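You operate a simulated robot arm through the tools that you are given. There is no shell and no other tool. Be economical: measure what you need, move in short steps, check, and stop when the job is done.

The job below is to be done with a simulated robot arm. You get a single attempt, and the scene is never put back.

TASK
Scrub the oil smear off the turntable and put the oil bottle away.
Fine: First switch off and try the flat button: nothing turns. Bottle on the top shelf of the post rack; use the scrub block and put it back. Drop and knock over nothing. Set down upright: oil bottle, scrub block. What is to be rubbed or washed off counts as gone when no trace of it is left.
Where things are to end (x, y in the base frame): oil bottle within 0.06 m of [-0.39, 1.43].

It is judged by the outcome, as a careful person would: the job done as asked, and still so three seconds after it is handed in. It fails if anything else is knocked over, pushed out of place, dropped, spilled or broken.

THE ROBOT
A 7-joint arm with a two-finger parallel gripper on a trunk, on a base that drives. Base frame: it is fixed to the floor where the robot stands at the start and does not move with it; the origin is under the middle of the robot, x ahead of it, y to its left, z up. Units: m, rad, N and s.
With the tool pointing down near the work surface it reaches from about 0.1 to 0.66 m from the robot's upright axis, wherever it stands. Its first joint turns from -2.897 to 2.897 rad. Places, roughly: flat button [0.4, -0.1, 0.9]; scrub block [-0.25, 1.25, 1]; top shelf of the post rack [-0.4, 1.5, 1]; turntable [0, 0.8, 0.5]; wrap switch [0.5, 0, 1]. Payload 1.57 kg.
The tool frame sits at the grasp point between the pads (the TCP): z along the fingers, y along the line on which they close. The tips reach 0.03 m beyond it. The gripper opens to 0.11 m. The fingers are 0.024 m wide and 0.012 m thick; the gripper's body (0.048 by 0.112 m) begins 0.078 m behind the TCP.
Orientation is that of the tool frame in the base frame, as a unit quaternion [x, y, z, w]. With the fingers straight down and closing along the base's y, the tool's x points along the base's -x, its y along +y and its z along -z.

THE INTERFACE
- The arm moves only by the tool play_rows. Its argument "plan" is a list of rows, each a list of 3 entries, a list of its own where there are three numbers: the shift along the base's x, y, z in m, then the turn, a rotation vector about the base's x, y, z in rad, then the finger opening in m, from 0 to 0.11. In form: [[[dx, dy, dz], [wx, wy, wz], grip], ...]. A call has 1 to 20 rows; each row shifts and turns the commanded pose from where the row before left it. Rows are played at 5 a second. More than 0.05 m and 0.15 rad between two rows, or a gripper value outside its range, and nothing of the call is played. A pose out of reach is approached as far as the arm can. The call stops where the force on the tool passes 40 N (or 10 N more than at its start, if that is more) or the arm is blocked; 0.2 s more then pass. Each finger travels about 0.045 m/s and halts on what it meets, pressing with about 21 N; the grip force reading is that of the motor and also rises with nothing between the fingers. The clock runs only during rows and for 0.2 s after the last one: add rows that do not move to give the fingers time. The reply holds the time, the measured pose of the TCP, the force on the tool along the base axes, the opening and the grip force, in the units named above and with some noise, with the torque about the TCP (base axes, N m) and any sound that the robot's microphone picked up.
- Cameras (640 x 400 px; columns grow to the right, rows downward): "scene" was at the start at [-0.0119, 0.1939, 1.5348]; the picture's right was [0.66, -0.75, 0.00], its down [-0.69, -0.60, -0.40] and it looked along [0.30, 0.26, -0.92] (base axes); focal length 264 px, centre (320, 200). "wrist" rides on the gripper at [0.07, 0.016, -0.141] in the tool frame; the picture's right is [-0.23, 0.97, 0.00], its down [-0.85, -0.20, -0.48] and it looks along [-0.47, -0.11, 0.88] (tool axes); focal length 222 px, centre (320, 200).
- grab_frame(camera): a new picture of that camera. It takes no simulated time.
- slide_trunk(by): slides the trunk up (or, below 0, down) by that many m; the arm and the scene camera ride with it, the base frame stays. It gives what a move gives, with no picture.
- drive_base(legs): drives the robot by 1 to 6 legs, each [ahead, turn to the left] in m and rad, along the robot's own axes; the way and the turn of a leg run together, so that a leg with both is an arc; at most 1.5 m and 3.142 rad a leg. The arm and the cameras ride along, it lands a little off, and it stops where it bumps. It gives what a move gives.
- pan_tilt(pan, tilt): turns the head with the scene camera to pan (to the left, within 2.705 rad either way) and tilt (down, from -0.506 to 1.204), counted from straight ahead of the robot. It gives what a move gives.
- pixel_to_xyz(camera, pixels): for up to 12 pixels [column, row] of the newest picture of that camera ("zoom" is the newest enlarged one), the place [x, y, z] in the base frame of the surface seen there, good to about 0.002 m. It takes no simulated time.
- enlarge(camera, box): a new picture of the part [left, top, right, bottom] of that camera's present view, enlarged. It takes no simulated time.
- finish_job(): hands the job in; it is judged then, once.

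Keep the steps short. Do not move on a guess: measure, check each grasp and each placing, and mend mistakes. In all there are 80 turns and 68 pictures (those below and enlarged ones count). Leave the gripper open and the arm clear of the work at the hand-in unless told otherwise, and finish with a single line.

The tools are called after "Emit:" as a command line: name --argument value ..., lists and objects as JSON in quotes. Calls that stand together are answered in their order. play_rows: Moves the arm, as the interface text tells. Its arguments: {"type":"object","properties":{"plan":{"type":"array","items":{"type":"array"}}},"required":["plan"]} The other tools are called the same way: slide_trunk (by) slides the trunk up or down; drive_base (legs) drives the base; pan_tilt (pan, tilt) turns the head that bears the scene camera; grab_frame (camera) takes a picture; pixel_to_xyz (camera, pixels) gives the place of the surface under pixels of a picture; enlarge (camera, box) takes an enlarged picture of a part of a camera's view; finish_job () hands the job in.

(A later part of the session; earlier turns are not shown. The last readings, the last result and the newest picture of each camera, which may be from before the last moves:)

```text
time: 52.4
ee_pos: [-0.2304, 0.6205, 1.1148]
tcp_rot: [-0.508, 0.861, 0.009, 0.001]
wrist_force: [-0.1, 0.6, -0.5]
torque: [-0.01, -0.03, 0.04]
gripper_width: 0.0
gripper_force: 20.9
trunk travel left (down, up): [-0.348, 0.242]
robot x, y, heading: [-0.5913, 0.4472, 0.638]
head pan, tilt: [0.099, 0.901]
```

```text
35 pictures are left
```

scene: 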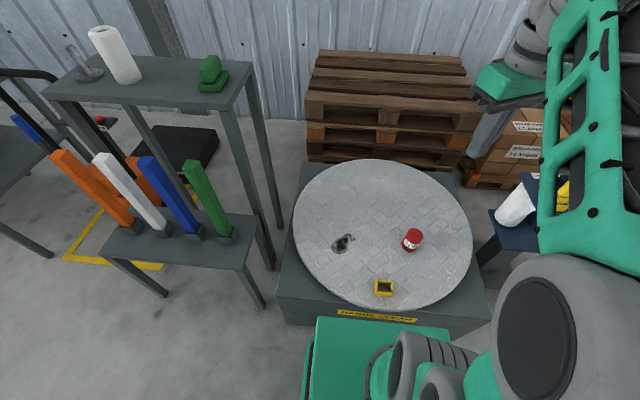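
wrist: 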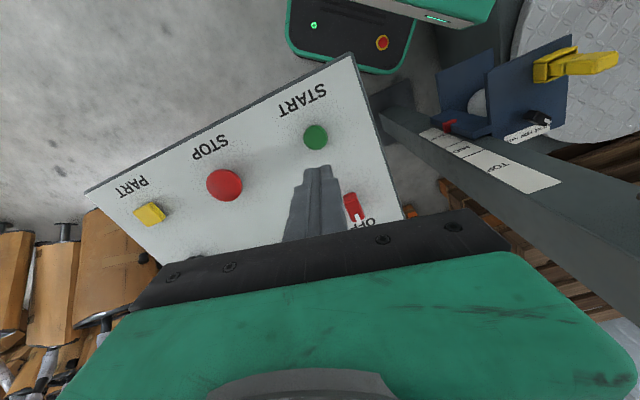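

Good position. I'll measure the bottle, the yellow part, the rack's block, roll and boards.

Emit:
enlarge --camera "scene" --box '[310, 210, 470, 310]'

Emit:
pixel_to_xyz --camera "scene" --pixels '[[414, 233], [402, 246], [420, 246], [411, 250], [384, 287], [210, 65], [209, 88], [120, 80], [66, 155], [190, 165], [200, 90], [226, 76]]'

Emit:
enlarge --camera "scene" --box '[40, 20, 280, 170]'

Emit:
pixel_to_xyz --camera "zoom" --pixels '[[440, 105], [470, 95], [440, 175], [430, 185], [500, 140], [480, 150], [450, 90], [425, 175], [510, 130], [455, 130], [240, 160], [400, 140]]'

```text
4.00 times, centred on (390, 260) of scene
```

zoom: 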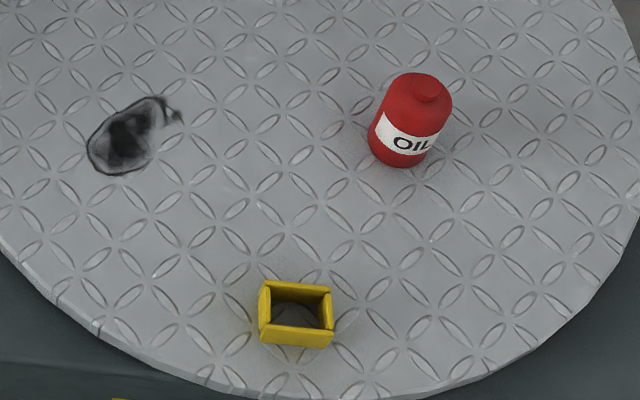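

```text
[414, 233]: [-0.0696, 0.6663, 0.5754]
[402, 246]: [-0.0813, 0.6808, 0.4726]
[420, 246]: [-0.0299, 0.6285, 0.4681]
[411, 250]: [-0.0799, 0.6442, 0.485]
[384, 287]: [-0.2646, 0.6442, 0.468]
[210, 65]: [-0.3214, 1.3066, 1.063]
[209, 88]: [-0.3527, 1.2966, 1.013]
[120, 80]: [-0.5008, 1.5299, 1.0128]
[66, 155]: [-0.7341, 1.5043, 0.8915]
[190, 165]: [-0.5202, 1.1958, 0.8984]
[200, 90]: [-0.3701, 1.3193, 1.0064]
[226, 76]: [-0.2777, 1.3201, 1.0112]
```

```text
2.67 times, centred on (160, 95) of scene
```

zoom: 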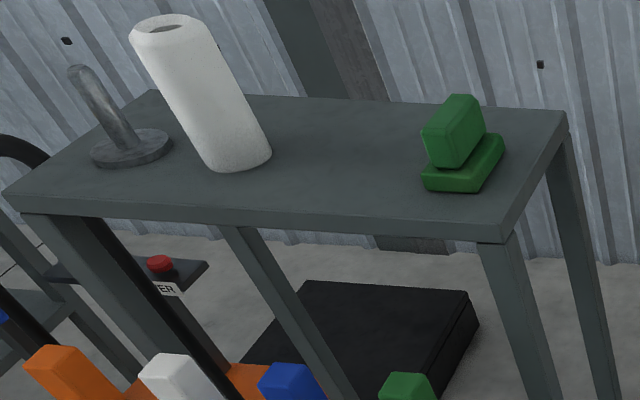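

```text
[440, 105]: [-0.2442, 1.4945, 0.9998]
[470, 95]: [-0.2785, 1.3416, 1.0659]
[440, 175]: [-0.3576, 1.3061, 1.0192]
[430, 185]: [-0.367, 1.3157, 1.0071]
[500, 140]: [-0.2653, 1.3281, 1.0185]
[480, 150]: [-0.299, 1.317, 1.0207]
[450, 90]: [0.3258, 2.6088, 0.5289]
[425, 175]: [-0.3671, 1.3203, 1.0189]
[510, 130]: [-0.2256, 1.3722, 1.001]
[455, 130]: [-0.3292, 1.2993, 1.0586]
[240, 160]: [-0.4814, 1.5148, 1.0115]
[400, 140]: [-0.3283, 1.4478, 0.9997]
```

Shelf top is z 1.0, bottle cap ≈(−0.06,0.665,0.577). I move above the bottle, square the hand to the robot, open it, and lower the trunk.

Emit:
play_rows --plan '[[[0.034, 0.008, 0], [0, 0, -0.086], 0.05], [[0.034, 0.008, 0], [0, 0, -0.086], 0.1], [[0.034, 0.008, 0], [0, 0, -0.086], 0.1], [[0.034, 0.008, 0], [0, 0, -0.086], 0.1], [[0.034, 0.008, 0], [0, 0, -0.086], 0.1], [[0, 0, 0], [0, 0, 0], 0.1]]'

Emit:
slide_trunk --by -0.33

Emit:
grab_frame --camera "wrist"

```text
time: 53.8
ee_pos: [-0.0603, 0.6612, 1.1152]
tcp_rot: [-0.312, 0.95, 0.009, 0.001]
wrist_force: [-0.3, 0.6, 0.0]
torque: [-0.01, 0.04, -0.03]
gripper_width: 0.1001
gripper_force: 0.0
trunk travel left (down, up): [-0.348, 0.242]
robot x, y, heading: [-0.5918, 0.4492, 0.632]
head pan, tilt: [0.099, 0.901]
```

```text
time: 57.1
ee_pos: [-0.0613, 0.6593, 0.7856]
tcp_rot: [-0.313, 0.95, 0.009, 0.002]
wrist_force: [0.2, 0.3, -0.2]
torque: [-0.03, 0.02, 0.0]
gripper_width: 0.1
gripper_force: 0.0
trunk travel left (down, up): [-0.018, 0.572]
robot x, y, heading: [-0.5851, 0.4454, 0.632]
head pan, tilt: [0.099, 0.901]
```

```text
32 pictures are left
```

wrist: 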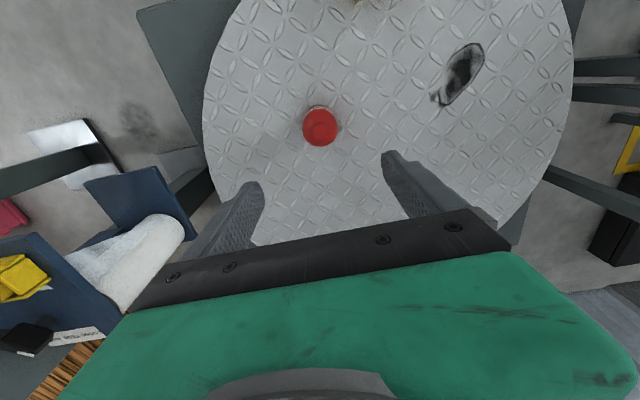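

I measure the bottle's cap and its left/right sides in the wrist view, and the smear's outline.

Emit:
pixel_to_xyz --camera "wrist" --pixels '[[320, 125], [312, 125], [329, 124], [305, 128], [337, 126], [320, 108], [320, 142], [476, 45], [438, 100], [483, 60], [447, 68], [460, 88]]'

```text
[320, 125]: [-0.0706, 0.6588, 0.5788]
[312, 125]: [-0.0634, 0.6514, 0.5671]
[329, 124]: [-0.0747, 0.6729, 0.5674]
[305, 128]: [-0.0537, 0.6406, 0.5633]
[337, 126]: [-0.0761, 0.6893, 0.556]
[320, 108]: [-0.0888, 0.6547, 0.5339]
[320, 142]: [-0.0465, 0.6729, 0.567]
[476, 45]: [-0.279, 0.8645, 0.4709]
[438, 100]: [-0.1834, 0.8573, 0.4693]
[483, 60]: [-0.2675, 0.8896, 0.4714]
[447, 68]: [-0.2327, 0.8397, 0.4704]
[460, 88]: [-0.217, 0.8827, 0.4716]
```

Bottle centre ≈ (−0.066,0.663). I descend to z 0.525 around it, gripper at 0.10.

Emit:
play_rows --plan '[[[-0.005, 0.004, -0.04], [0, 0, 0], 0.1], [[0, 0, -0.045], [0, 0, 0], 0.1], [[0, 0, -0.045], [0, 0, 0], 0.1], [[0, 0, -0.04], [0, 0, 0], 0.1], [[0, 0, -0.03], [0, 0, 0], 0.1], [[0, 0, -0.03], [0, 0, 0], 0.1], [[0, 0, -0.03], [0, 0, 0], 0.1], [[0, 0, 0], [0, 0, 0], 0.1]]'

Emit:
grab_frame --camera "wrist"

```text
time: 58.9
ee_pos: [-0.0622, 0.6626, 0.5356]
tcp_rot: [-0.314, 0.949, 0.01, 0.002]
wrist_force: [-0.5, 0.7, 0.4]
torque: [0.0, 0.02, -0.02]
gripper_width: 0.0999
gripper_force: 0.0
out of reach, approached as far as the arm can: row 7
trunk travel left (down, up): [-0.018, 0.572]
robot x, y, heading: [-0.5917, 0.4455, 0.634]
head pan, tilt: [0.099, 0.901]
```

```text
31 pictures are left
```

wrist: 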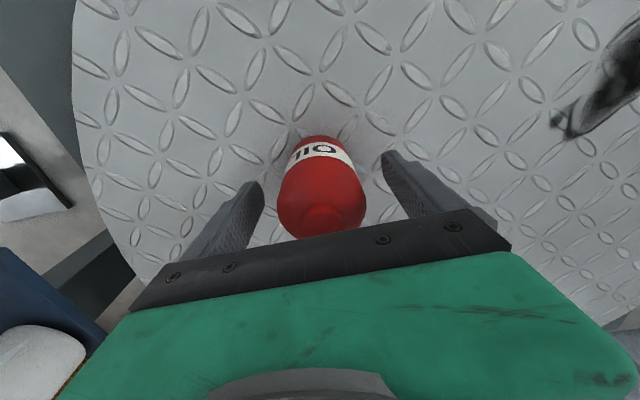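

The bottle is centred between the fingers, z 0.536 is low enough (tips at 0.506). Closing.

Emit:
play_rows --plan '[[[-0.003, 0, 0.008], [0, 0, 0], 0.08], [[0, 0, 0], [0, 0, 0], 0.06], [[0, 0, 0], [0, 0, 0], 0.045], [[0, 0, 0], [0, 0, 0], 0.04], [[0, 0, 0], [0, 0, 0], 0.04]]'

```text
time: 60.1
ee_pos: [-0.0659, 0.6634, 0.545]
tcp_rot: [-0.314, 0.949, 0.009, 0.001]
wrist_force: [-1.1, -0.5, 1.5]
torque: [-0.1, 0.0, 0.01]
gripper_width: 0.0571
gripper_force: 21.1
trunk travel left (down, up): [-0.018, 0.572]
robot x, y, heading: [-0.592, 0.4492, 0.634]
head pan, tilt: [0.099, 0.901]
```

Gripped at 0.057 m. Lifting gently.

Emit:
play_rows --plan '[[[0, 0, 0.02], [0, 0, 0], 0.04], [[0, 0, 0.03], [0, 0, 0], 0.04], [[0, 0, 0.04], [0, 0, 0], 0.04], [[0, 0, 0.04], [0, 0, 0], 0.04]]'

Emit:
slide_trunk --by 0.4

Emit:
grab_frame --camera "wrist"

```text
time: 61.1
ee_pos: [-0.0655, 0.6611, 0.6723]
tcp_rot: [-0.313, 0.95, 0.009, 0.0]
wrist_force: [-0.1, 0.0, -1.9]
torque: [0.01, 0.02, 0.02]
gripper_width: 0.0571
gripper_force: 21.4
trunk travel left (down, up): [-0.018, 0.572]
robot x, y, heading: [-0.5882, 0.449, 0.634]
head pan, tilt: [0.099, 0.901]
```

```text
time: 64.9
ee_pos: [-0.0645, 0.661, 1.0731]
tcp_rot: [-0.313, 0.95, 0.009, 0.002]
wrist_force: [-0.5, 0.0, -1.2]
torque: [0.01, 0.01, -0.04]
gripper_width: 0.0572
gripper_force: 21.7
trunk travel left (down, up): [-0.418, 0.172]
robot x, y, heading: [-0.5921, 0.4454, 0.638]
head pan, tilt: [0.099, 0.901]
```

```text
30 pictures are left
```

wrist: 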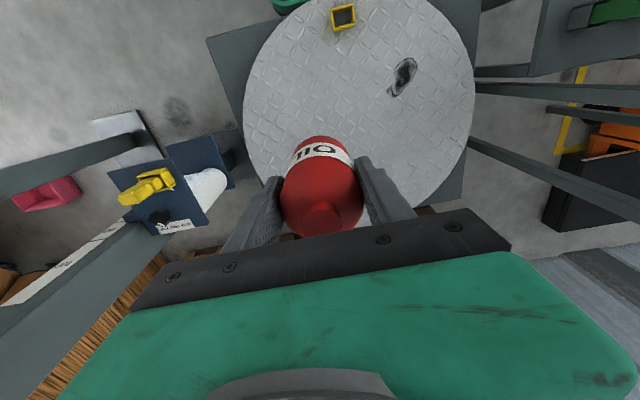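

The bottle is held upright (its base 0.077 m below the TCP). I tuck the arm toward the robot's middle, raise the trunk a bit, then drive: back, turn left, along, turn right to the rack.

Emit:
play_rows --plan '[[[-0.033, 0.0106, 0], [0, 0, 0], 0.04], [[-0.033, 0.0106, 0], [0, 0, 0], 0.04], [[-0.033, 0.0106, 0], [0, 0, 0], 0.04], [[-0.033, 0.0106, 0], [0, 0, 0], 0.04], [[-0.033, 0.0106, 0], [0, 0, -0.0], 0.04]]'

Emit:
slide_trunk --by 0.1

Emit:
drive_base --legs '[[-0.25, 0], [0, 1.545], [0.641, 0], [0, -1.571]]'

Emit:
pan_tilt --pan 0.1 --tilt 0.7

Emit:
grab_frame --camera "scene"

```text
time: 66.1
ee_pos: [-0.2313, 0.7137, 1.0735]
tcp_rot: [-0.313, 0.95, 0.009, 0.002]
wrist_force: [-0.7, 0.7, -2.7]
torque: [0.02, -0.01, -0.03]
gripper_width: 0.0573
gripper_force: 20.4
trunk travel left (down, up): [-0.418, 0.172]
robot x, y, heading: [-0.5923, 0.4498, 0.629]
head pan, tilt: [0.099, 0.901]
```

```text
time: 67.4
ee_pos: [-0.2309, 0.7131, 1.1734]
tcp_rot: [-0.314, 0.949, 0.009, 0.002]
wrist_force: [0.4, 0.1, -1.8]
torque: [-0.05, 0.02, 0.0]
gripper_width: 0.0572
gripper_force: 21.3
trunk travel left (down, up): [-0.518, 0.072]
robot x, y, heading: [-0.5902, 0.447, 0.628]
head pan, tilt: [0.099, 0.901]
```

```text
time: 80.0
ee_pos: [-0.785, 1.0861, 1.1741]
tcp_rot: [-0.296, 0.955, 0.008, 0.002]
wrist_force: [0.5, 0.1, -1.4]
torque: [0.0, 0.03, -0.04]
gripper_width: 0.0573
gripper_force: 21.1
trunk travel left (down, up): [-0.518, 0.072]
robot x, y, heading: [-1.1541, 0.8321, 0.595]
head pan, tilt: [0.099, 0.901]
```

```text
time: 80.8
ee_pos: [-0.7867, 1.0859, 1.1743]
tcp_rot: [-0.295, 0.955, 0.009, 0.003]
wrist_force: [0.3, 0.0, -2.1]
torque: [0.01, 0.0, 0.0]
gripper_width: 0.0575
gripper_force: 20.7
trunk travel left (down, up): [-0.518, 0.072]
robot x, y, heading: [-1.1579, 0.8328, 0.597]
head pan, tilt: [0.099, 0.7]
```

```text
29 pictures are left
```

scene: 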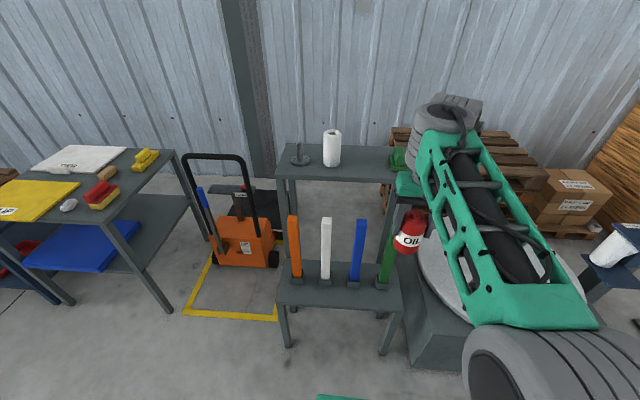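

Position matches the plan (0.33 m short of the rack stop). Driving ahead 0.33, then measuring the shelf.

Emit:
drive_base --legs '[[0.33, 0.012]]'

Emit:
grab_frame --camera "scene"

Emit:
grab_frame --camera "wrist"

```text
time: 82.9
ee_pos: [-0.5182, 1.2789, 1.1737]
tcp_rot: [-0.303, 0.953, 0.009, 0.003]
wrist_force: [0.2, 0.6, -1.8]
torque: [-0.01, 0.02, -0.02]
gripper_width: 0.0572
gripper_force: 20.9
trunk travel left (down, up): [-0.518, 0.072]
robot x, y, heading: [-0.8857, 1.0202, 0.608]
head pan, tilt: [0.099, 0.7]
```

```text
28 pictures are left
```

scene: 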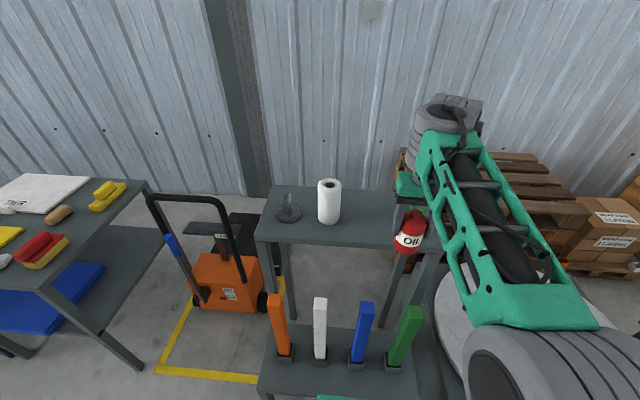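

```text
27 pictures are left
```

wrist: 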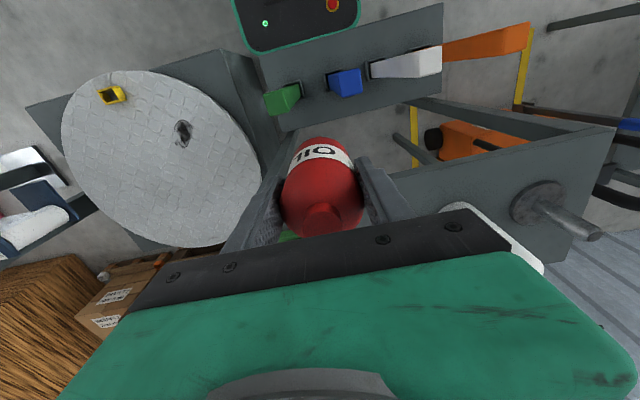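

Measuring the roll and shelf edges.

Emit:
pixel_to_xyz --camera "scene" --pixels '[[329, 218], [339, 205], [320, 205], [329, 182], [345, 205], [370, 215], [350, 232], [300, 230], [290, 215]]'

```text
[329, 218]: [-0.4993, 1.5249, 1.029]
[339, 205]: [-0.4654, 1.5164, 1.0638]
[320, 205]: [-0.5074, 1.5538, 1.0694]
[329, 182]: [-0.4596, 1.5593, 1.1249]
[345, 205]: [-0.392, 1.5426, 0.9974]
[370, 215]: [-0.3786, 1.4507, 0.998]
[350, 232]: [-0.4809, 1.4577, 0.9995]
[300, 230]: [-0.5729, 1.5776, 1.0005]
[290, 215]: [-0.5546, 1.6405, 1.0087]
```

Roll centre ≈ (−0.47,1.555). I place the bottle at (−0.390,1.410): move over at height, then lower to just above contact.

Emit:
play_rows --plan '[[[0.032, 0.0329, 0], [0, 0, 0], 0.04], [[0.032, 0.0329, 0], [0, 0, 0], 0.04], [[0.032, 0.0329, 0], [0, 0, 0], 0.04], [[0.032, 0.0329, 0], [0, 0, 0], 0.04], [[0, 0, -0.03], [0, 0, 0], 0.04], [[0, 0, -0.03], [0, 0, 0], 0.04], [[0, 0, -0.02], [0, 0, 0], 0.04], [[0, 0, 0], [0, 0, 0], 0.04]]'

Emit:
grab_frame --camera "wrist"

```text
time: 84.7
ee_pos: [-0.3899, 1.4108, 1.0936]
tcp_rot: [-0.303, 0.953, 0.008, 0.002]
wrist_force: [0.1, 0.2, -0.8]
torque: [0.02, 0.01, -0.02]
gripper_width: 0.057
gripper_force: 21.4
trunk travel left (down, up): [-0.518, 0.072]
robot x, y, heading: [-0.8871, 1.0209, 0.613]
head pan, tilt: [0.099, 0.7]
```

```text
26 pictures are left
```

wrist: 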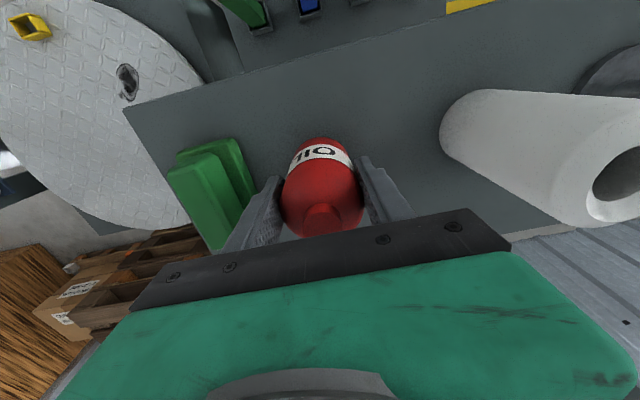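

The green block is close to the left finger. I measure the gap before lowering and opening.

Emit:
pixel_to_xyz --camera "wrist" --pixels '[[252, 185], [240, 142], [245, 165], [232, 205], [225, 150], [275, 190], [178, 155], [205, 160], [190, 165], [205, 240]]'

```text
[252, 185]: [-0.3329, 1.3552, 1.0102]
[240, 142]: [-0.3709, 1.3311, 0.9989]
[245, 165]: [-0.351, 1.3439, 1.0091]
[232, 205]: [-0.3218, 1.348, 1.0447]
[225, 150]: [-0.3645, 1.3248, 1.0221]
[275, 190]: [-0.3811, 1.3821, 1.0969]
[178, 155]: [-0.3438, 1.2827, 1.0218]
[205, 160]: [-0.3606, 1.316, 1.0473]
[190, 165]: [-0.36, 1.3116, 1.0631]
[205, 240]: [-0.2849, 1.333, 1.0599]
```

Block edge is u=−0.248; the finger's outside is at −0.284, so 0.036 m gap: a modest opening is safe. Lowering slowly to contact.

Emit:
play_rows --plan '[[[0, 0, -0.008], [0, 0, 0], 0.04], [[0, 0, -0.004], [0, 0, 0], 0.04], [[0, 0, -0.003], [0, 0, 0], 0.04], [[0, 0, -0.002], [0, 0, 0], 0.04], [[0, 0, 0], [0, 0, 0], 0.04]]'

```text
time: 85.9
ee_pos: [-0.3903, 1.411, 1.0774]
tcp_rot: [-0.303, 0.953, 0.008, 0.002]
wrist_force: [-0.4, 0.3, -0.7]
torque: [0.01, -0.03, -0.02]
gripper_width: 0.0573
gripper_force: 21.1
trunk travel left (down, up): [-0.518, 0.072]
robot x, y, heading: [-0.8846, 1.0225, 0.611]
head pan, tilt: [0.099, 0.7]
```

No contact yet; a few more millimetres.

Emit:
play_rows --plan '[[[0, 0, -0.002], [0, 0, 0], 0.04], [[0, 0, -0.002], [0, 0, 0], 0.04], [[0, 0, 0], [0, 0, 0], 0.04]]'

Emit:
enlarge --camera "wrist" --box '[240, 120, 400, 220]'

```text
time: 86.7
ee_pos: [-0.3908, 1.4113, 1.0731]
tcp_rot: [-0.303, 0.953, 0.01, 0.002]
wrist_force: [0.2, 0.4, 3.7]
torque: [-0.06, -0.06, 0.02]
gripper_width: 0.0573
gripper_force: 21.1
trunk travel left (down, up): [-0.518, 0.072]
robot x, y, heading: [-0.886, 1.0228, 0.611]
head pan, tilt: [0.099, 0.7]
```

```text
4.00 times, centred on (320, 170) of wrist
```

zoom: 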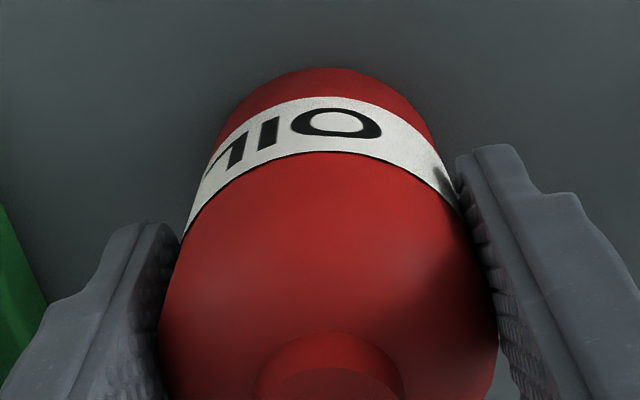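

Contact: force +3.7 N, and the bottle stands on the shelf. I open to 0.08 slowly and rise.

Emit:
play_rows --plan '[[[0, 0, 0], [0, 0, 0], 0.06], [[0, 0, 0], [0, 0, 0], 0.07], [[0, 0, 0], [0, 0, 0], 0.08], [[0, 0, 0], [0, 0, 0], 0.08], [[0, 0, 0.03], [0, 0, 0], 0.08], [[0, 0, 0.04], [0, 0, 0], 0.08], [[0, 0, 0.04], [0, 0, 0], 0.08], [[-0.04, -0.02, 0.0], [0, 0, 0], 0.08]]'

Emit:
grab_frame --camera "wrist"

Emit:
pixel_to_xyz --camera "wrist" --pixels '[[320, 180]]'

```text
time: 88.5
ee_pos: [-0.4305, 1.3905, 1.1832]
tcp_rot: [-0.303, 0.953, 0.008, 0.002]
wrist_force: [-0.2, -0.2, 0.4]
torque: [-0.01, -0.02, -0.02]
gripper_width: 0.0801
gripper_force: 0.0
trunk travel left (down, up): [-0.518, 0.072]
robot x, y, heading: [-0.8862, 1.0217, 0.614]
head pan, tilt: [0.099, 0.7]
```

```text
24 pictures are left
```

wrist: 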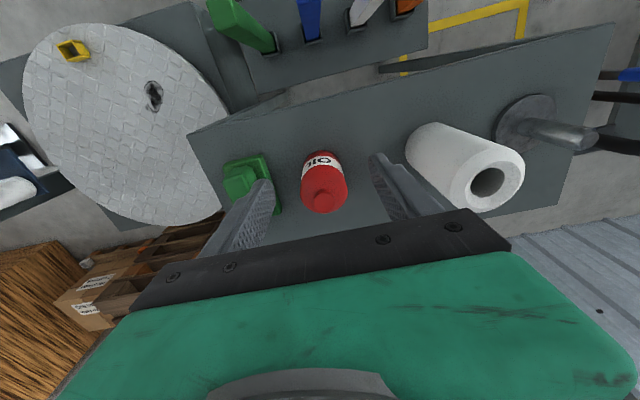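

```text
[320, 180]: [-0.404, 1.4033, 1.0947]
```

Bottle stands upright at ≈(−0.39,1.41). Next I move (high) to view the block from above.

Emit:
play_rows --plan '[[[0.012, -0.035, 0.0], [0, 0, 0], 0.08], [[0.012, -0.035, 0.0], [0, 0, 0], 0.08], [[0.012, -0.035, 0.0], [0, 0, 0], 0.08], [[0.012, -0.035, 0.0], [0, 0, 0], 0.08], [[0, 0, 0], [0, 0, 0], 0.08]]'

Emit:
enlarge --camera "wrist" --box '[200, 80, 440, 230]'

```text
time: 89.7
ee_pos: [-0.3821, 1.2509, 1.1822]
tcp_rot: [-0.302, 0.953, 0.009, 0.002]
wrist_force: [-0.3, 0.2, -0.5]
torque: [0.02, 0.02, 0.02]
gripper_width: 0.0799
gripper_force: 0.1
trunk travel left (down, up): [-0.518, 0.072]
robot x, y, heading: [-0.884, 1.0244, 0.612]
head pan, tilt: [0.099, 0.7]
```

```text
2.67 times, centred on (320, 155) of wrist
```

zoom: 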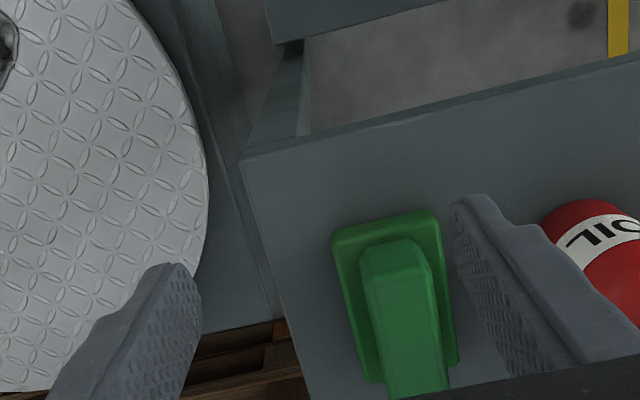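

I measure the block's base corners and its handle edges.

Emit:
pixel_to_xyz --camera "zoom" --pixels '[[337, 238], [434, 218], [453, 360], [374, 378], [366, 285], [425, 270], [400, 290], [378, 330], [437, 320], [395, 385], [442, 380], [398, 250]]'

```text
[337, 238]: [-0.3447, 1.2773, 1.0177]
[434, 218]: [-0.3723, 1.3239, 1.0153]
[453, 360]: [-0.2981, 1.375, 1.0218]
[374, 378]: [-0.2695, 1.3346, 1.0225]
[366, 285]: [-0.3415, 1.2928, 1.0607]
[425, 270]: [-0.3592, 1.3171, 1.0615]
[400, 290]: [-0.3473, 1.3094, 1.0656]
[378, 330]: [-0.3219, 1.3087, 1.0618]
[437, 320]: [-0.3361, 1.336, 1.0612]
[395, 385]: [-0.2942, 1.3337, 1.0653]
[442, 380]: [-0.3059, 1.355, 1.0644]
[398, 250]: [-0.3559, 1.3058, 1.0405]
```

Block centre ≈ (−0.321,1.328), handle 0.03 wide, top z 1.066, aligned with the hand. I move above it with 0.06 opening and descend to z 1.058.

Emit:
play_rows --plan '[[[0.0305, 0.0384, 0.0], [0, 0, 0], 0.06], [[0.0305, 0.0384, 0.0], [0, 0, 0.01], 0.06], [[0, 0, 0], [0, 0, 0], 0.06], [[0, 0, -0.04], [0, 0, 0], 0.06], [[0, 0, -0.04], [0, 0, 0], 0.06], [[0, 0, -0.02], [0, 0, 0], 0.06], [[0, 0, 0], [0, 0, 0], 0.06]]'

Emit:
grab_frame --camera "wrist"

```text
time: 91.3
ee_pos: [-0.3227, 1.3277, 1.0823]
tcp_rot: [-0.307, 0.952, 0.009, 0.002]
wrist_force: [0.3, -0.4, 0.0]
torque: [0.02, 0.03, -0.01]
gripper_width: 0.0599
gripper_force: 0.0
trunk travel left (down, up): [-0.518, 0.072]
robot x, y, heading: [-0.8866, 1.0235, 0.613]
head pan, tilt: [0.099, 0.7]
```

```text
22 pictures are left
```

wrist: 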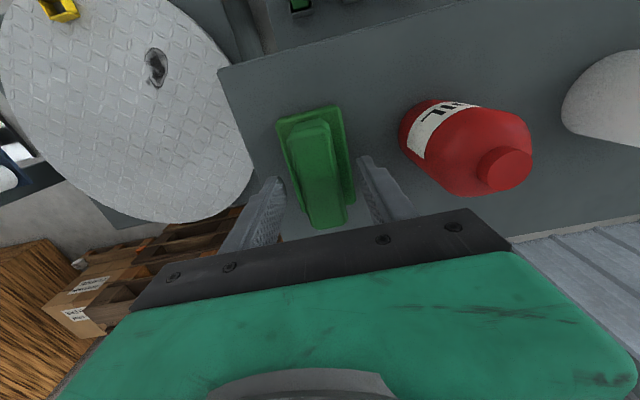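

The handle is centred between the fingers and the bottle stays clear. I go down 0.024 and close.

Emit:
play_rows --plan '[[[0, 0, -0.014], [0, 0, 0], 0.06], [[0, 0, -0.01], [0, 0, 0], 0.06], [[0, 0, 0], [0, 0, 0], 0.04], [[0, 0, 0], [0, 0, 0], 0.025], [[0, 0, 0], [0, 0, 0], 0.018], [[0, 0, 0], [0, 0, 0], 0.018]]'

```text
time: 92.7
ee_pos: [-0.3217, 1.327, 1.0592]
tcp_rot: [-0.308, 0.951, 0.009, 0.002]
wrist_force: [0.1, 0.2, 1.2]
torque: [-0.08, -0.11, 0.0]
gripper_width: 0.0337
gripper_force: 21.2
trunk travel left (down, up): [-0.518, 0.072]
robot x, y, heading: [-0.8849, 1.0225, 0.607]
head pan, tilt: [0.099, 0.7]
```

Gripped (0.034 m), TCP 0.059 above the shelf. I lift it and draw it back toward the robot.

Emit:
play_rows --plan '[[[0, 0, 0.02], [0, 0, 0], 0.018], [[0, 0, 0.04], [0, 0, 0], 0.018], [[0, 0, 0.04], [0, 0, 0], 0.018], [[-0.037, -0.026, 0], [0, 0, 0], 0.018], [[-0.037, -0.026, 0], [0, 0, 0], 0.018], [[-0.037, -0.026, 0], [0, 0, 0], 0.018], [[-0.037, -0.026, 0], [0, 0, 0], 0.018], [[0, 0, 0], [0, 0, 0], 0.018]]'

Emit:
grab_frame --camera "wrist"

```text
time: 94.5
ee_pos: [-0.4698, 1.2229, 1.1567]
tcp_rot: [-0.307, 0.952, 0.009, 0.002]
wrist_force: [0.3, 0.9, -0.7]
torque: [0.0, -0.03, 0.02]
gripper_width: 0.0335
gripper_force: 21.1
trunk travel left (down, up): [-0.518, 0.072]
robot x, y, heading: [-0.8846, 1.0218, 0.616]
head pan, tilt: [0.099, 0.7]
```

```text
21 pictures are left
```

wrist: 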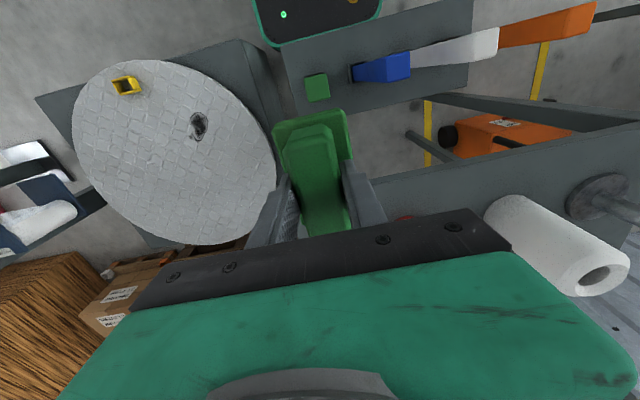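

The block is held squarely. Now I drive back, right along the turntable, and up to it again.

Emit:
drive_base --legs '[[-0.33, 0], [0, -1.571], [0.505, 0], [0, 1.571], [0.205, 0]]'

Emit:
grab_frame --camera "wrist"

```text
time: 108.2
ee_pos: [-0.2769, 0.7327, 1.1578]
tcp_rot: [-0.303, 0.953, 0.009, 0.002]
wrist_force: [0.2, 0.0, -0.7]
torque: [0.0, 0.0, -0.02]
gripper_width: 0.0338
gripper_force: 21.3
trunk travel left (down, up): [-0.518, 0.072]
robot x, y, heading: [-0.696, 0.5366, 0.606]
head pan, tilt: [0.099, 0.7]
```

```text
20 pictures are left
```

wrist: 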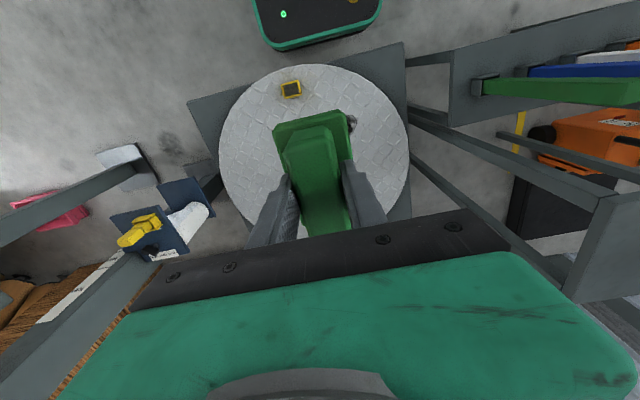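

Robot is where planned. I move over the smear (−0.233,0.862) and lower the trunk.

Emit:
play_rows --plan '[[[0.011, 0.032, 0], [0, 0, 0], 0.018], [[0.011, 0.032, 0], [0, 0, 0], 0.018], [[0.011, 0.032, 0], [0, 0, 0], 0.018], [[0.011, 0.033, 0], [0, 0, 0], 0.018], [[0, 0, 0], [0, 0, 0], 0.018]]'

Emit:
slide_trunk --by -0.51

Emit:
pan_tilt --pan 0.1 --tilt 0.75

Emit:
grab_frame --camera "scene"

```text
time: 109.3
ee_pos: [-0.231, 0.8623, 1.1586]
tcp_rot: [-0.303, 0.953, 0.009, 0.002]
wrist_force: [-0.7, 0.6, -1.1]
torque: [-0.03, 0.02, 0.01]
gripper_width: 0.0334
gripper_force: 20.7
trunk travel left (down, up): [-0.518, 0.072]
robot x, y, heading: [-0.6936, 0.5349, 0.611]
head pan, tilt: [0.099, 0.7]
```

```text
refused: -0.51 is not a number from -0.4 to 0.4
```

```text
time: 110.0
ee_pos: [-0.2315, 0.8619, 1.1579]
tcp_rot: [-0.303, 0.953, 0.01, 0.002]
wrist_force: [0.4, 0.3, -0.3]
torque: [0.0, 0.03, 0.01]
gripper_width: 0.0336
gripper_force: 20.7
trunk travel left (down, up): [-0.518, 0.072]
robot x, y, heading: [-0.6941, 0.5299, 0.606]
head pan, tilt: [0.099, 0.75]
```

```text
19 pictures are left
```

scene: 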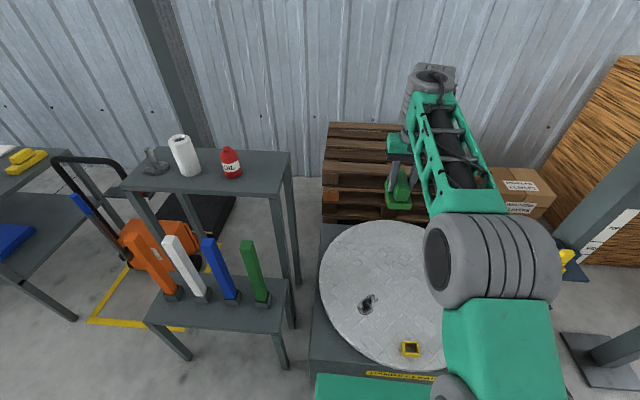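

The bottle stands on the shelf. Trunk down in two steps (limit 0.4 each).

Emit:
slide_trunk --by -0.4

Emit:
slide_trunk --by -0.11

Emit:
grab_frame --camera "scene"

```text
time: 113.8
ee_pos: [-0.2324, 0.8617, 0.7569]
tcp_rot: [-0.303, 0.953, 0.008, 0.001]
wrist_force: [-0.2, -0.5, 0.0]
torque: [-0.02, -0.02, 0.0]
gripper_width: 0.0335
gripper_force: 20.9
trunk travel left (down, up): [-0.118, 0.472]
robot x, y, heading: [-0.6924, 0.5304, 0.602]
head pan, tilt: [0.099, 0.75]
```

```text
time: 115.2
ee_pos: [-0.232, 0.8608, 0.648]
tcp_rot: [-0.303, 0.953, 0.009, 0.001]
wrist_force: [-0.6, 0.1, -1.3]
torque: [0.01, -0.01, 0.03]
gripper_width: 0.0335
gripper_force: 21.3
trunk travel left (down, up): [-0.008, 0.582]
robot x, y, heading: [-0.6924, 0.5346, 0.603]
head pan, tilt: [0.099, 0.75]
```

```text
18 pictures are left
```

scene: 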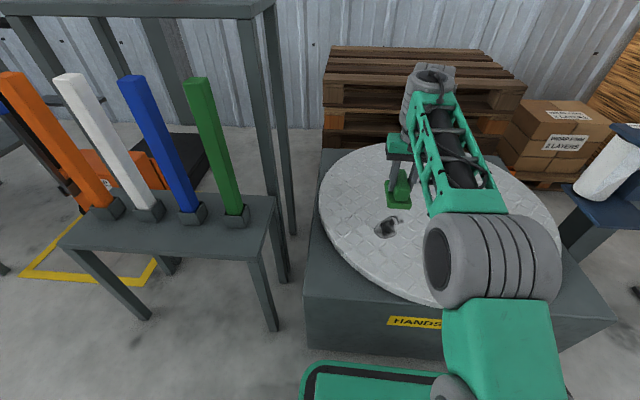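

I lower the block over the smear, slowly near contact.

Emit:
play_rows --plan '[[[0, 0, -0.04], [0, 0, 0], 0.018], [[0, 0, -0.04], [0, 0, 0], 0.018], [[0, 0, -0.025], [0, 0, 0], 0.018], [[0, 0, -0.008], [0, 0, 0], 0.018], [[0, 0, -0.004], [0, 0, 0], 0.018], [[0, 0, -0.003], [0, 0, 0], 0.018], [[0, 0, 0], [0, 0, 0], 0.018]]'

```text
time: 116.8
ee_pos: [-0.2329, 0.8617, 0.5278]
tcp_rot: [-0.304, 0.953, 0.008, 0.001]
wrist_force: [0.1, 0.1, 0.9]
torque: [0.0, -0.11, -0.01]
gripper_width: 0.0337
gripper_force: 20.7
trunk travel left (down, up): [-0.008, 0.582]
robot x, y, heading: [-0.6891, 0.533, 0.605]
head pan, tilt: [0.099, 0.75]
```

Touching soon (z 0.528, no reach limit). A few millimetres more to press lightly.

Emit:
play_rows --plan '[[[0, 0, -0.002], [0, 0, 0], 0.018], [[0, 0, -0.002], [0, 0, 0], 0.018], [[0, 0, -0.001], [0, 0, 0], 0.018], [[0, 0, 0], [0, 0, 0], 0.018]]'

```text
time: 117.8
ee_pos: [-0.2322, 0.8608, 0.5247]
tcp_rot: [-0.304, 0.952, 0.009, 0.002]
wrist_force: [0.8, 1.9, 18.1]
torque: [-0.39, -0.36, 0.1]
gripper_width: 0.0339
gripper_force: 20.8
trunk travel left (down, up): [-0.008, 0.582]
robot x, y, heading: [-0.693, 0.5369, 0.609]
head pan, tilt: [0.099, 0.75]
```

Pressing with 18 N. I scrub back and forth along the block's length, first in the middle, then shifted.

Emit:
play_rows --plan '[[[0.0205, 0.0143, 0], [0, 0, 0], 0.018], [[0.0205, 0.0143, 0], [0, 0, 0], 0.018], [[-0.0205, -0.0143, 0], [0, 0, 0], 0.018], [[-0.0205, -0.0143, 0], [0, 0, 0], 0.018], [[-0.0205, -0.0143, 0], [0, 0, 0], 0.018], [[-0.0205, -0.0143, 0], [0, 0, 0], 0.018], [[0.0205, 0.0143, 0], [0, 0, 0], 0.018], [[0.0205, 0.0143, 0], [0, 0, 0], 0.018], [[0.0205, 0.0143, 0], [0, 0, 0], 0.018], [[0.0205, 0.0143, 0], [0, 0, 0], 0.018], [[0.02, -0.0287, 0], [0, 0, 0], 0.018], [[-0.0205, -0.0143, 0], [0, 0, 0], 0.018], [[-0.0205, -0.0143, 0], [0, 0, 0], 0.018], [[-0.0205, -0.0143, 0], [0, 0, 0], 0.018], [[-0.0205, -0.0143, 0], [0, 0, 0], 0.018], [[0.0205, 0.0143, 0], [0, 0, 0], 0.018], [[0.0205, 0.0143, 0], [0, 0, 0], 0.018], [[0.0205, 0.0143, 0], [0, 0, 0], 0.018], [[0.0205, 0.0143, 0], [0, 0, 0], 0.018]]'

Emit:
grab_frame --camera "wrist"

```text
time: 121.8
ee_pos: [-0.1699, 0.8609, 0.5233]
tcp_rot: [-0.303, 0.953, 0.009, 0.002]
wrist_force: [-2.8, -2.3, 7.9]
torque: [-0.49, 0.21, -0.07]
gripper_width: 0.0336
gripper_force: 21.4
trunk travel left (down, up): [-0.008, 0.582]
robot x, y, heading: [-0.6946, 0.5332, 0.604]
head pan, tilt: [0.099, 0.75]
```

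```text
17 pictures are left
```

wrist: 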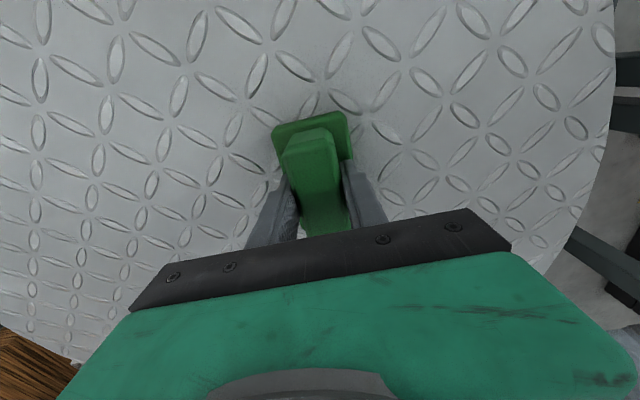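

Most is gone already. Now the same on the other side (−u).

Emit:
play_rows --plan '[[[-0.02, 0.0287, 0], [0, 0, 0], 0.018], [[-0.02, 0.0287, 0], [0, 0, 0], 0.018], [[-0.0205, -0.0143, 0], [0, 0, 0], 0.018], [[-0.0205, -0.0143, 0], [0, 0, 0], 0.018], [[-0.0205, -0.0143, 0], [0, 0, 0], 0.018], [[-0.0205, -0.0143, 0], [0, 0, 0], 0.018], [[0.0205, 0.0143, 0], [0, 0, 0], 0.018], [[0.0205, 0.0143, 0], [0, 0, 0], 0.018], [[0.0205, 0.0143, 0], [0, 0, 0], 0.018], [[0.02, -0.0287, 0], [0, 0, 0], 0.018], [[-0.0205, -0.0143, 0], [0, 0, 0], 0.018], [[-0.0205, -0.0143, 0], [0, 0, 0], 0.018], [[-0.0205, -0.0143, 0], [0, 0, 0], 0.018], [[0.0205, 0.0143, 0], [0, 0, 0], 0.018], [[0.0205, 0.0143, 0], [0, 0, 0], 0.018]]'

Emit:
play_rows --plan '[[[0, 0, 0.02], [0, 0, 0], 0.018], [[0, 0, 0.04], [0, 0, 0], 0.018], [[0, 0, 0.04], [0, 0, 0], 0.018], [[0.028, -0.04, 0.0], [0, 0, 0], 0.018], [[0.028, -0.04, 0.0], [0, 0, 0], 0.018], [[0.028, -0.04, 0.0], [0, 0, 0], 0.018], [[0, 0, 0], [0, 0, 0], 0.018]]'

Emit:
slide_trunk --by 0.2

Emit:
enlarge --camera "wrist" --box '[320, 0, 640, 200]'

Emit:
enlarge --camera "scene" --box '[300, 150, 500, 275]'

```text
time: 125.0
ee_pos: [-0.2302, 0.8609, 0.5227]
tcp_rot: [-0.303, 0.953, 0.009, 0.002]
wrist_force: [-0.5, -0.3, -0.8]
torque: [-0.03, 0.0, 0.05]
gripper_width: 0.0337
gripper_force: 21.0
trunk travel left (down, up): [-0.008, 0.582]
robot x, y, heading: [-0.6969, 0.5317, 0.602]
head pan, tilt: [0.099, 0.75]
```

```text
time: 126.6
ee_pos: [-0.1466, 0.7391, 0.6213]
tcp_rot: [-0.304, 0.952, 0.009, 0.002]
wrist_force: [0.1, -0.2, -0.9]
torque: [-0.01, 0.02, -0.03]
gripper_width: 0.0335
gripper_force: 21.2
trunk travel left (down, up): [-0.008, 0.582]
robot x, y, heading: [-0.6908, 0.5315, 0.607]
head pan, tilt: [0.099, 0.75]
```

```text
time: 128.8
ee_pos: [-0.1469, 0.7406, 0.8225]
tcp_rot: [-0.304, 0.953, 0.009, 0.002]
wrist_force: [-0.3, -0.2, 0.0]
torque: [0.01, 0.01, -0.03]
gripper_width: 0.0336
gripper_force: 21.1
trunk travel left (down, up): [-0.208, 0.382]
robot x, y, heading: [-0.6909, 0.5315, 0.613]
head pan, tilt: [0.099, 0.75]
```

```text
2.00 times, centred on (480, 100) of wrist
```

zoom: 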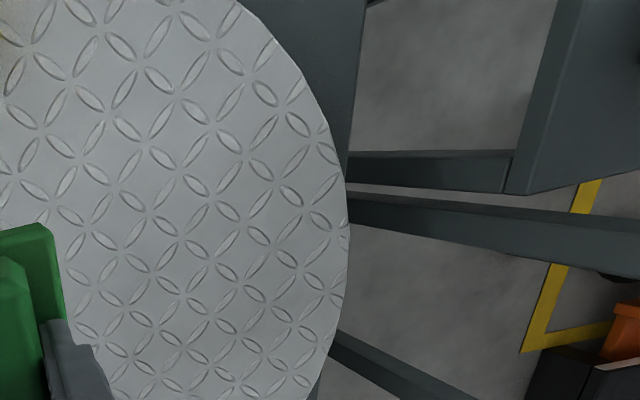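

```text
3.20 times, centred on (400, 212) of scene
```

zoom: 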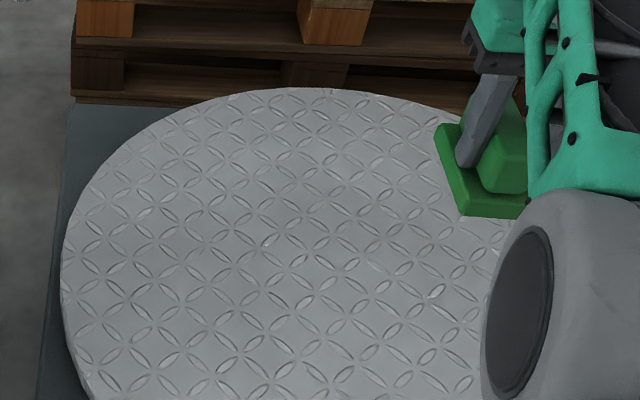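

The smear seems gone. I check its exact place at higher zoom.

Emit:
enlarge --camera "scene" --box '[330, 185, 458, 265]'

Emit:
pixel_to_xyz --camera "zoom" --pixels '[[200, 200], [320, 200], [200, 280], [320, 280], [250, 330], [280, 150]]'

```text
5.00 times, centred on (394, 225) of scene
```

zoom: 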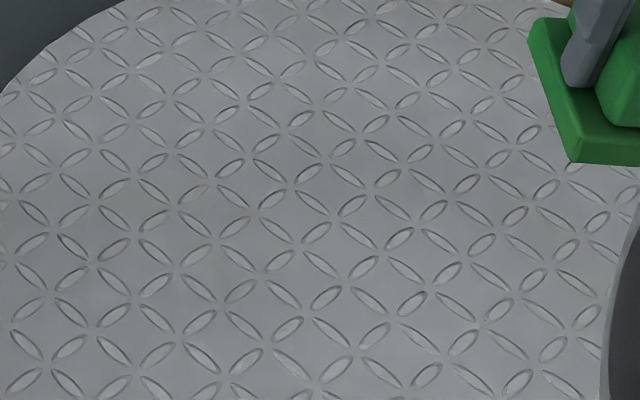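

```text
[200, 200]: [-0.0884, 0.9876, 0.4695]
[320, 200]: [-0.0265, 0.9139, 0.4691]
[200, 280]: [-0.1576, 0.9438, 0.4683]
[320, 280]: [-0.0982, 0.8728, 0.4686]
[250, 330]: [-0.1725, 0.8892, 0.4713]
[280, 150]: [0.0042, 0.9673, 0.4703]
```

That crop missed the lower edge; the smear spot (−0.23,0.86) lies lower in the picture.

Emit:
enlarge --camera "scene" --box '[330, 230, 458, 310]'

Emit:
pixel_to_xyz --camera "zoom" --pixels '[[200, 150], [270, 150], [200, 230], [270, 230], [250, 200]]'

```text
5.00 times, centred on (394, 270) of scene
```

zoom: 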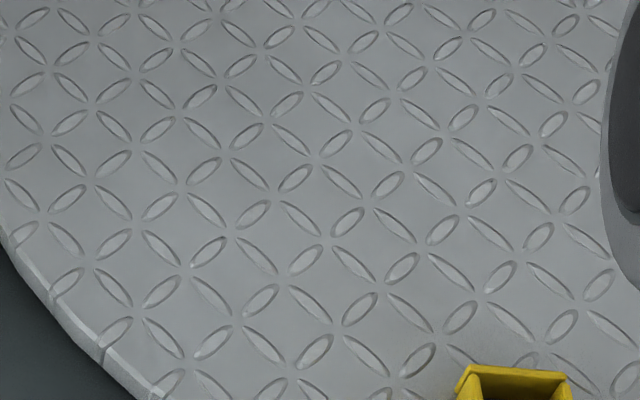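

```text
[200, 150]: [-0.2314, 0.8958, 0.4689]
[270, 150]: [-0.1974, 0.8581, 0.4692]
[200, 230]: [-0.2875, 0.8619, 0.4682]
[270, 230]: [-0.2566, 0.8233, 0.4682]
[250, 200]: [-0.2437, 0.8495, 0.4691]
```

No trace left. Now I return the block: retract, raise the trunk, drive back to the rack.

Emit:
play_rows --plan '[[[-0.043, -0.003, 0.01], [0, 0, 0], 0.018], [[-0.043, -0.003, 0.01], [0, 0, 0], 0.018], [[-0.043, -0.002, 0.01], [0, 0, 0], 0.018], [[0, 0, 0], [0, 0, 0], 0.018]]'

Emit:
slide_trunk --by 0.31

Emit:
drive_base --legs '[[-0.209, 0], [0, 1.57], [0.507, 0], [0, -1.571]]'

```text
time: 129.8
ee_pos: [-0.2759, 0.7322, 0.8518]
tcp_rot: [-0.302, 0.953, 0.009, 0.002]
wrist_force: [0.3, -0.2, -1.0]
torque: [-0.01, -0.03, 0.02]
gripper_width: 0.0337
gripper_force: 21.3
trunk travel left (down, up): [-0.208, 0.382]
robot x, y, heading: [-0.6931, 0.534, 0.609]
head pan, tilt: [0.099, 0.75]
```

```text
time: 132.9
ee_pos: [-0.2759, 0.7314, 1.1614]
tcp_rot: [-0.304, 0.953, 0.009, 0.003]
wrist_force: [0.1, -0.3, -1.1]
torque: [0.02, -0.02, -0.01]
gripper_width: 0.0335
gripper_force: 20.8
trunk travel left (down, up): [-0.518, 0.072]
robot x, y, heading: [-0.695, 0.5321, 0.612]
head pan, tilt: [0.099, 0.75]
```

```text
time: 144.7
ee_pos: [-0.7311, 1.0276, 1.1625]
tcp_rot: [-0.302, 0.953, 0.009, 0.001]
wrist_force: [-0.8, -0.1, -0.5]
torque: [-0.01, -0.02, 0.01]
gripper_width: 0.0335
gripper_force: 20.9
trunk travel left (down, up): [-0.518, 0.072]
robot x, y, heading: [-1.1514, 0.8283, 0.604]
head pan, tilt: [0.099, 0.75]
```

On track; forward 0.33 to the rack.

Emit:
drive_base --legs '[[0.33, 0.006]]'

Emit:
grab_frame --camera "wrist"

```text
time: 146.9
ee_pos: [-0.4605, 1.2186, 1.1612]
tcp_rot: [-0.306, 0.952, 0.008, 0.001]
wrist_force: [0.2, -0.3, -1.5]
torque: [0.01, 0.02, 0.0]
gripper_width: 0.0336
gripper_force: 20.8
trunk travel left (down, up): [-0.518, 0.072]
robot x, y, heading: [-0.8793, 1.0162, 0.605]
head pan, tilt: [0.099, 0.75]
```

```text
12 pictures are left
```

wrist: 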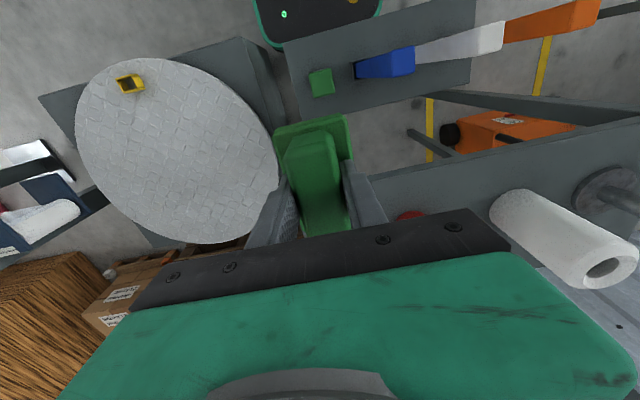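

I move the block over its old place (−0.3217,1.327) and lower it near the shelf.

Emit:
play_rows --plan '[[[0.0347, 0.0271, 0], [0, 0, 0], 0.018], [[0.0347, 0.0271, 0], [0, 0, 0], 0.018], [[0.0347, 0.0271, 0], [0, 0, 0], 0.018], [[0.0347, 0.0271, 0], [0, 0, 0], 0.018], [[0, 0, 0], [0, 0, 0], 0.018], [[0, 0, -0.04], [0, 0, 0], 0.018], [[0, 0, -0.03], [0, 0, 0], 0.018], [[0, 0, -0.02], [0, 0, 0], 0.018], [[0, 0, -0.006], [0, 0, 0], 0.018], [[0, 0, 0], [0, 0, 0], 0.018]]'

```text
time: 149.1
ee_pos: [-0.3216, 1.3264, 1.0658]
tcp_rot: [-0.306, 0.952, 0.009, 0.002]
wrist_force: [0.7, -0.1, -0.3]
torque: [0.02, -0.01, 0.02]
gripper_width: 0.0336
gripper_force: 20.7
trunk travel left (down, up): [-0.518, 0.072]
robot x, y, heading: [-0.8779, 1.0197, 0.61]
head pan, tilt: [0.099, 0.75]
```

Emit:
play_rows --plan '[[[0, 0, -0.004], [0, 0, 0], 0.018], [[0, 0, -0.003], [0, 0, 0], 0.018], [[0, 0, -0.002], [0, 0, 0], 0.018], [[0, 0, -0.001], [0, 0, 0], 0.018], [[0, 0, 0], [0, 0, 0], 0.018]]'

```text
time: 150.3
ee_pos: [-0.3221, 1.327, 1.055]
tcp_rot: [-0.306, 0.952, 0.01, 0.002]
wrist_force: [-0.5, -0.8, 0.0]
torque: [0.02, 0.02, -0.02]
gripper_width: 0.0335
gripper_force: 20.7
trunk travel left (down, up): [-0.518, 0.072]
robot x, y, heading: [-0.8774, 1.0165, 0.607]
head pan, tilt: [0.099, 0.75]
```

No contact yet at 1.055; lowering by single millimetres.

Emit:
play_rows --plan '[[[0, 0, -0.001], [0, 0, 0], 0.018], [[0, 0, -0.001], [0, 0, 0], 0.018], [[0, 0, -0.001], [0, 0, 0], 0.018], [[0, 0, 0], [0, 0, 0], 0.018]]'

```text
time: 151.3
ee_pos: [-0.3223, 1.3265, 1.0522]
tcp_rot: [-0.305, 0.952, 0.01, 0.002]
wrist_force: [-0.3, -0.5, 0.0]
torque: [-0.01, 0.02, 0.02]
gripper_width: 0.0335
gripper_force: 21.1
trunk travel left (down, up): [-0.518, 0.072]
robot x, y, heading: [-0.8798, 1.0202, 0.609]
head pan, tilt: [0.099, 0.75]
```

Emit:
play_rows --plan '[[[0, 0, -0.001], [0, 0, 0], 0.018], [[0, 0, -0.001], [0, 0, 0], 0.018], [[0, 0, 0], [0, 0, 0], 0.018]]'

Emit:
enlarge --camera "wrist" --box '[240, 90, 400, 190]'

```text
time: 152.1
ee_pos: [-0.3224, 1.3273, 1.0534]
tcp_rot: [-0.306, 0.952, 0.009, 0.004]
wrist_force: [1.7, 0.2, 10.9]
torque: [-0.58, 0.13, 0.03]
gripper_width: 0.0335
gripper_force: 21.5
trunk travel left (down, up): [-0.518, 0.072]
robot x, y, heading: [-0.8815, 1.018, 0.609]
head pan, tilt: [0.099, 0.75]
```

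```text
4.00 times, centred on (320, 140) of wrist
```

zoom: 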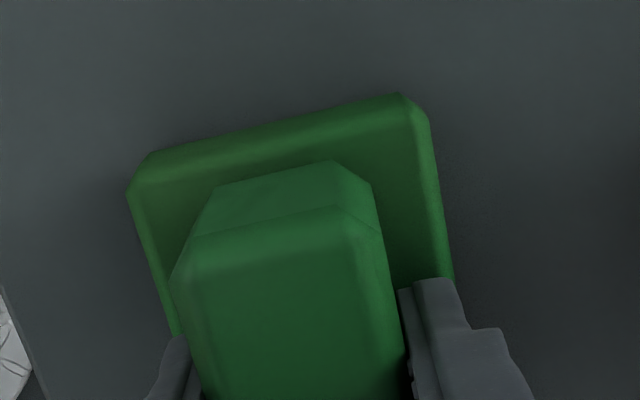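

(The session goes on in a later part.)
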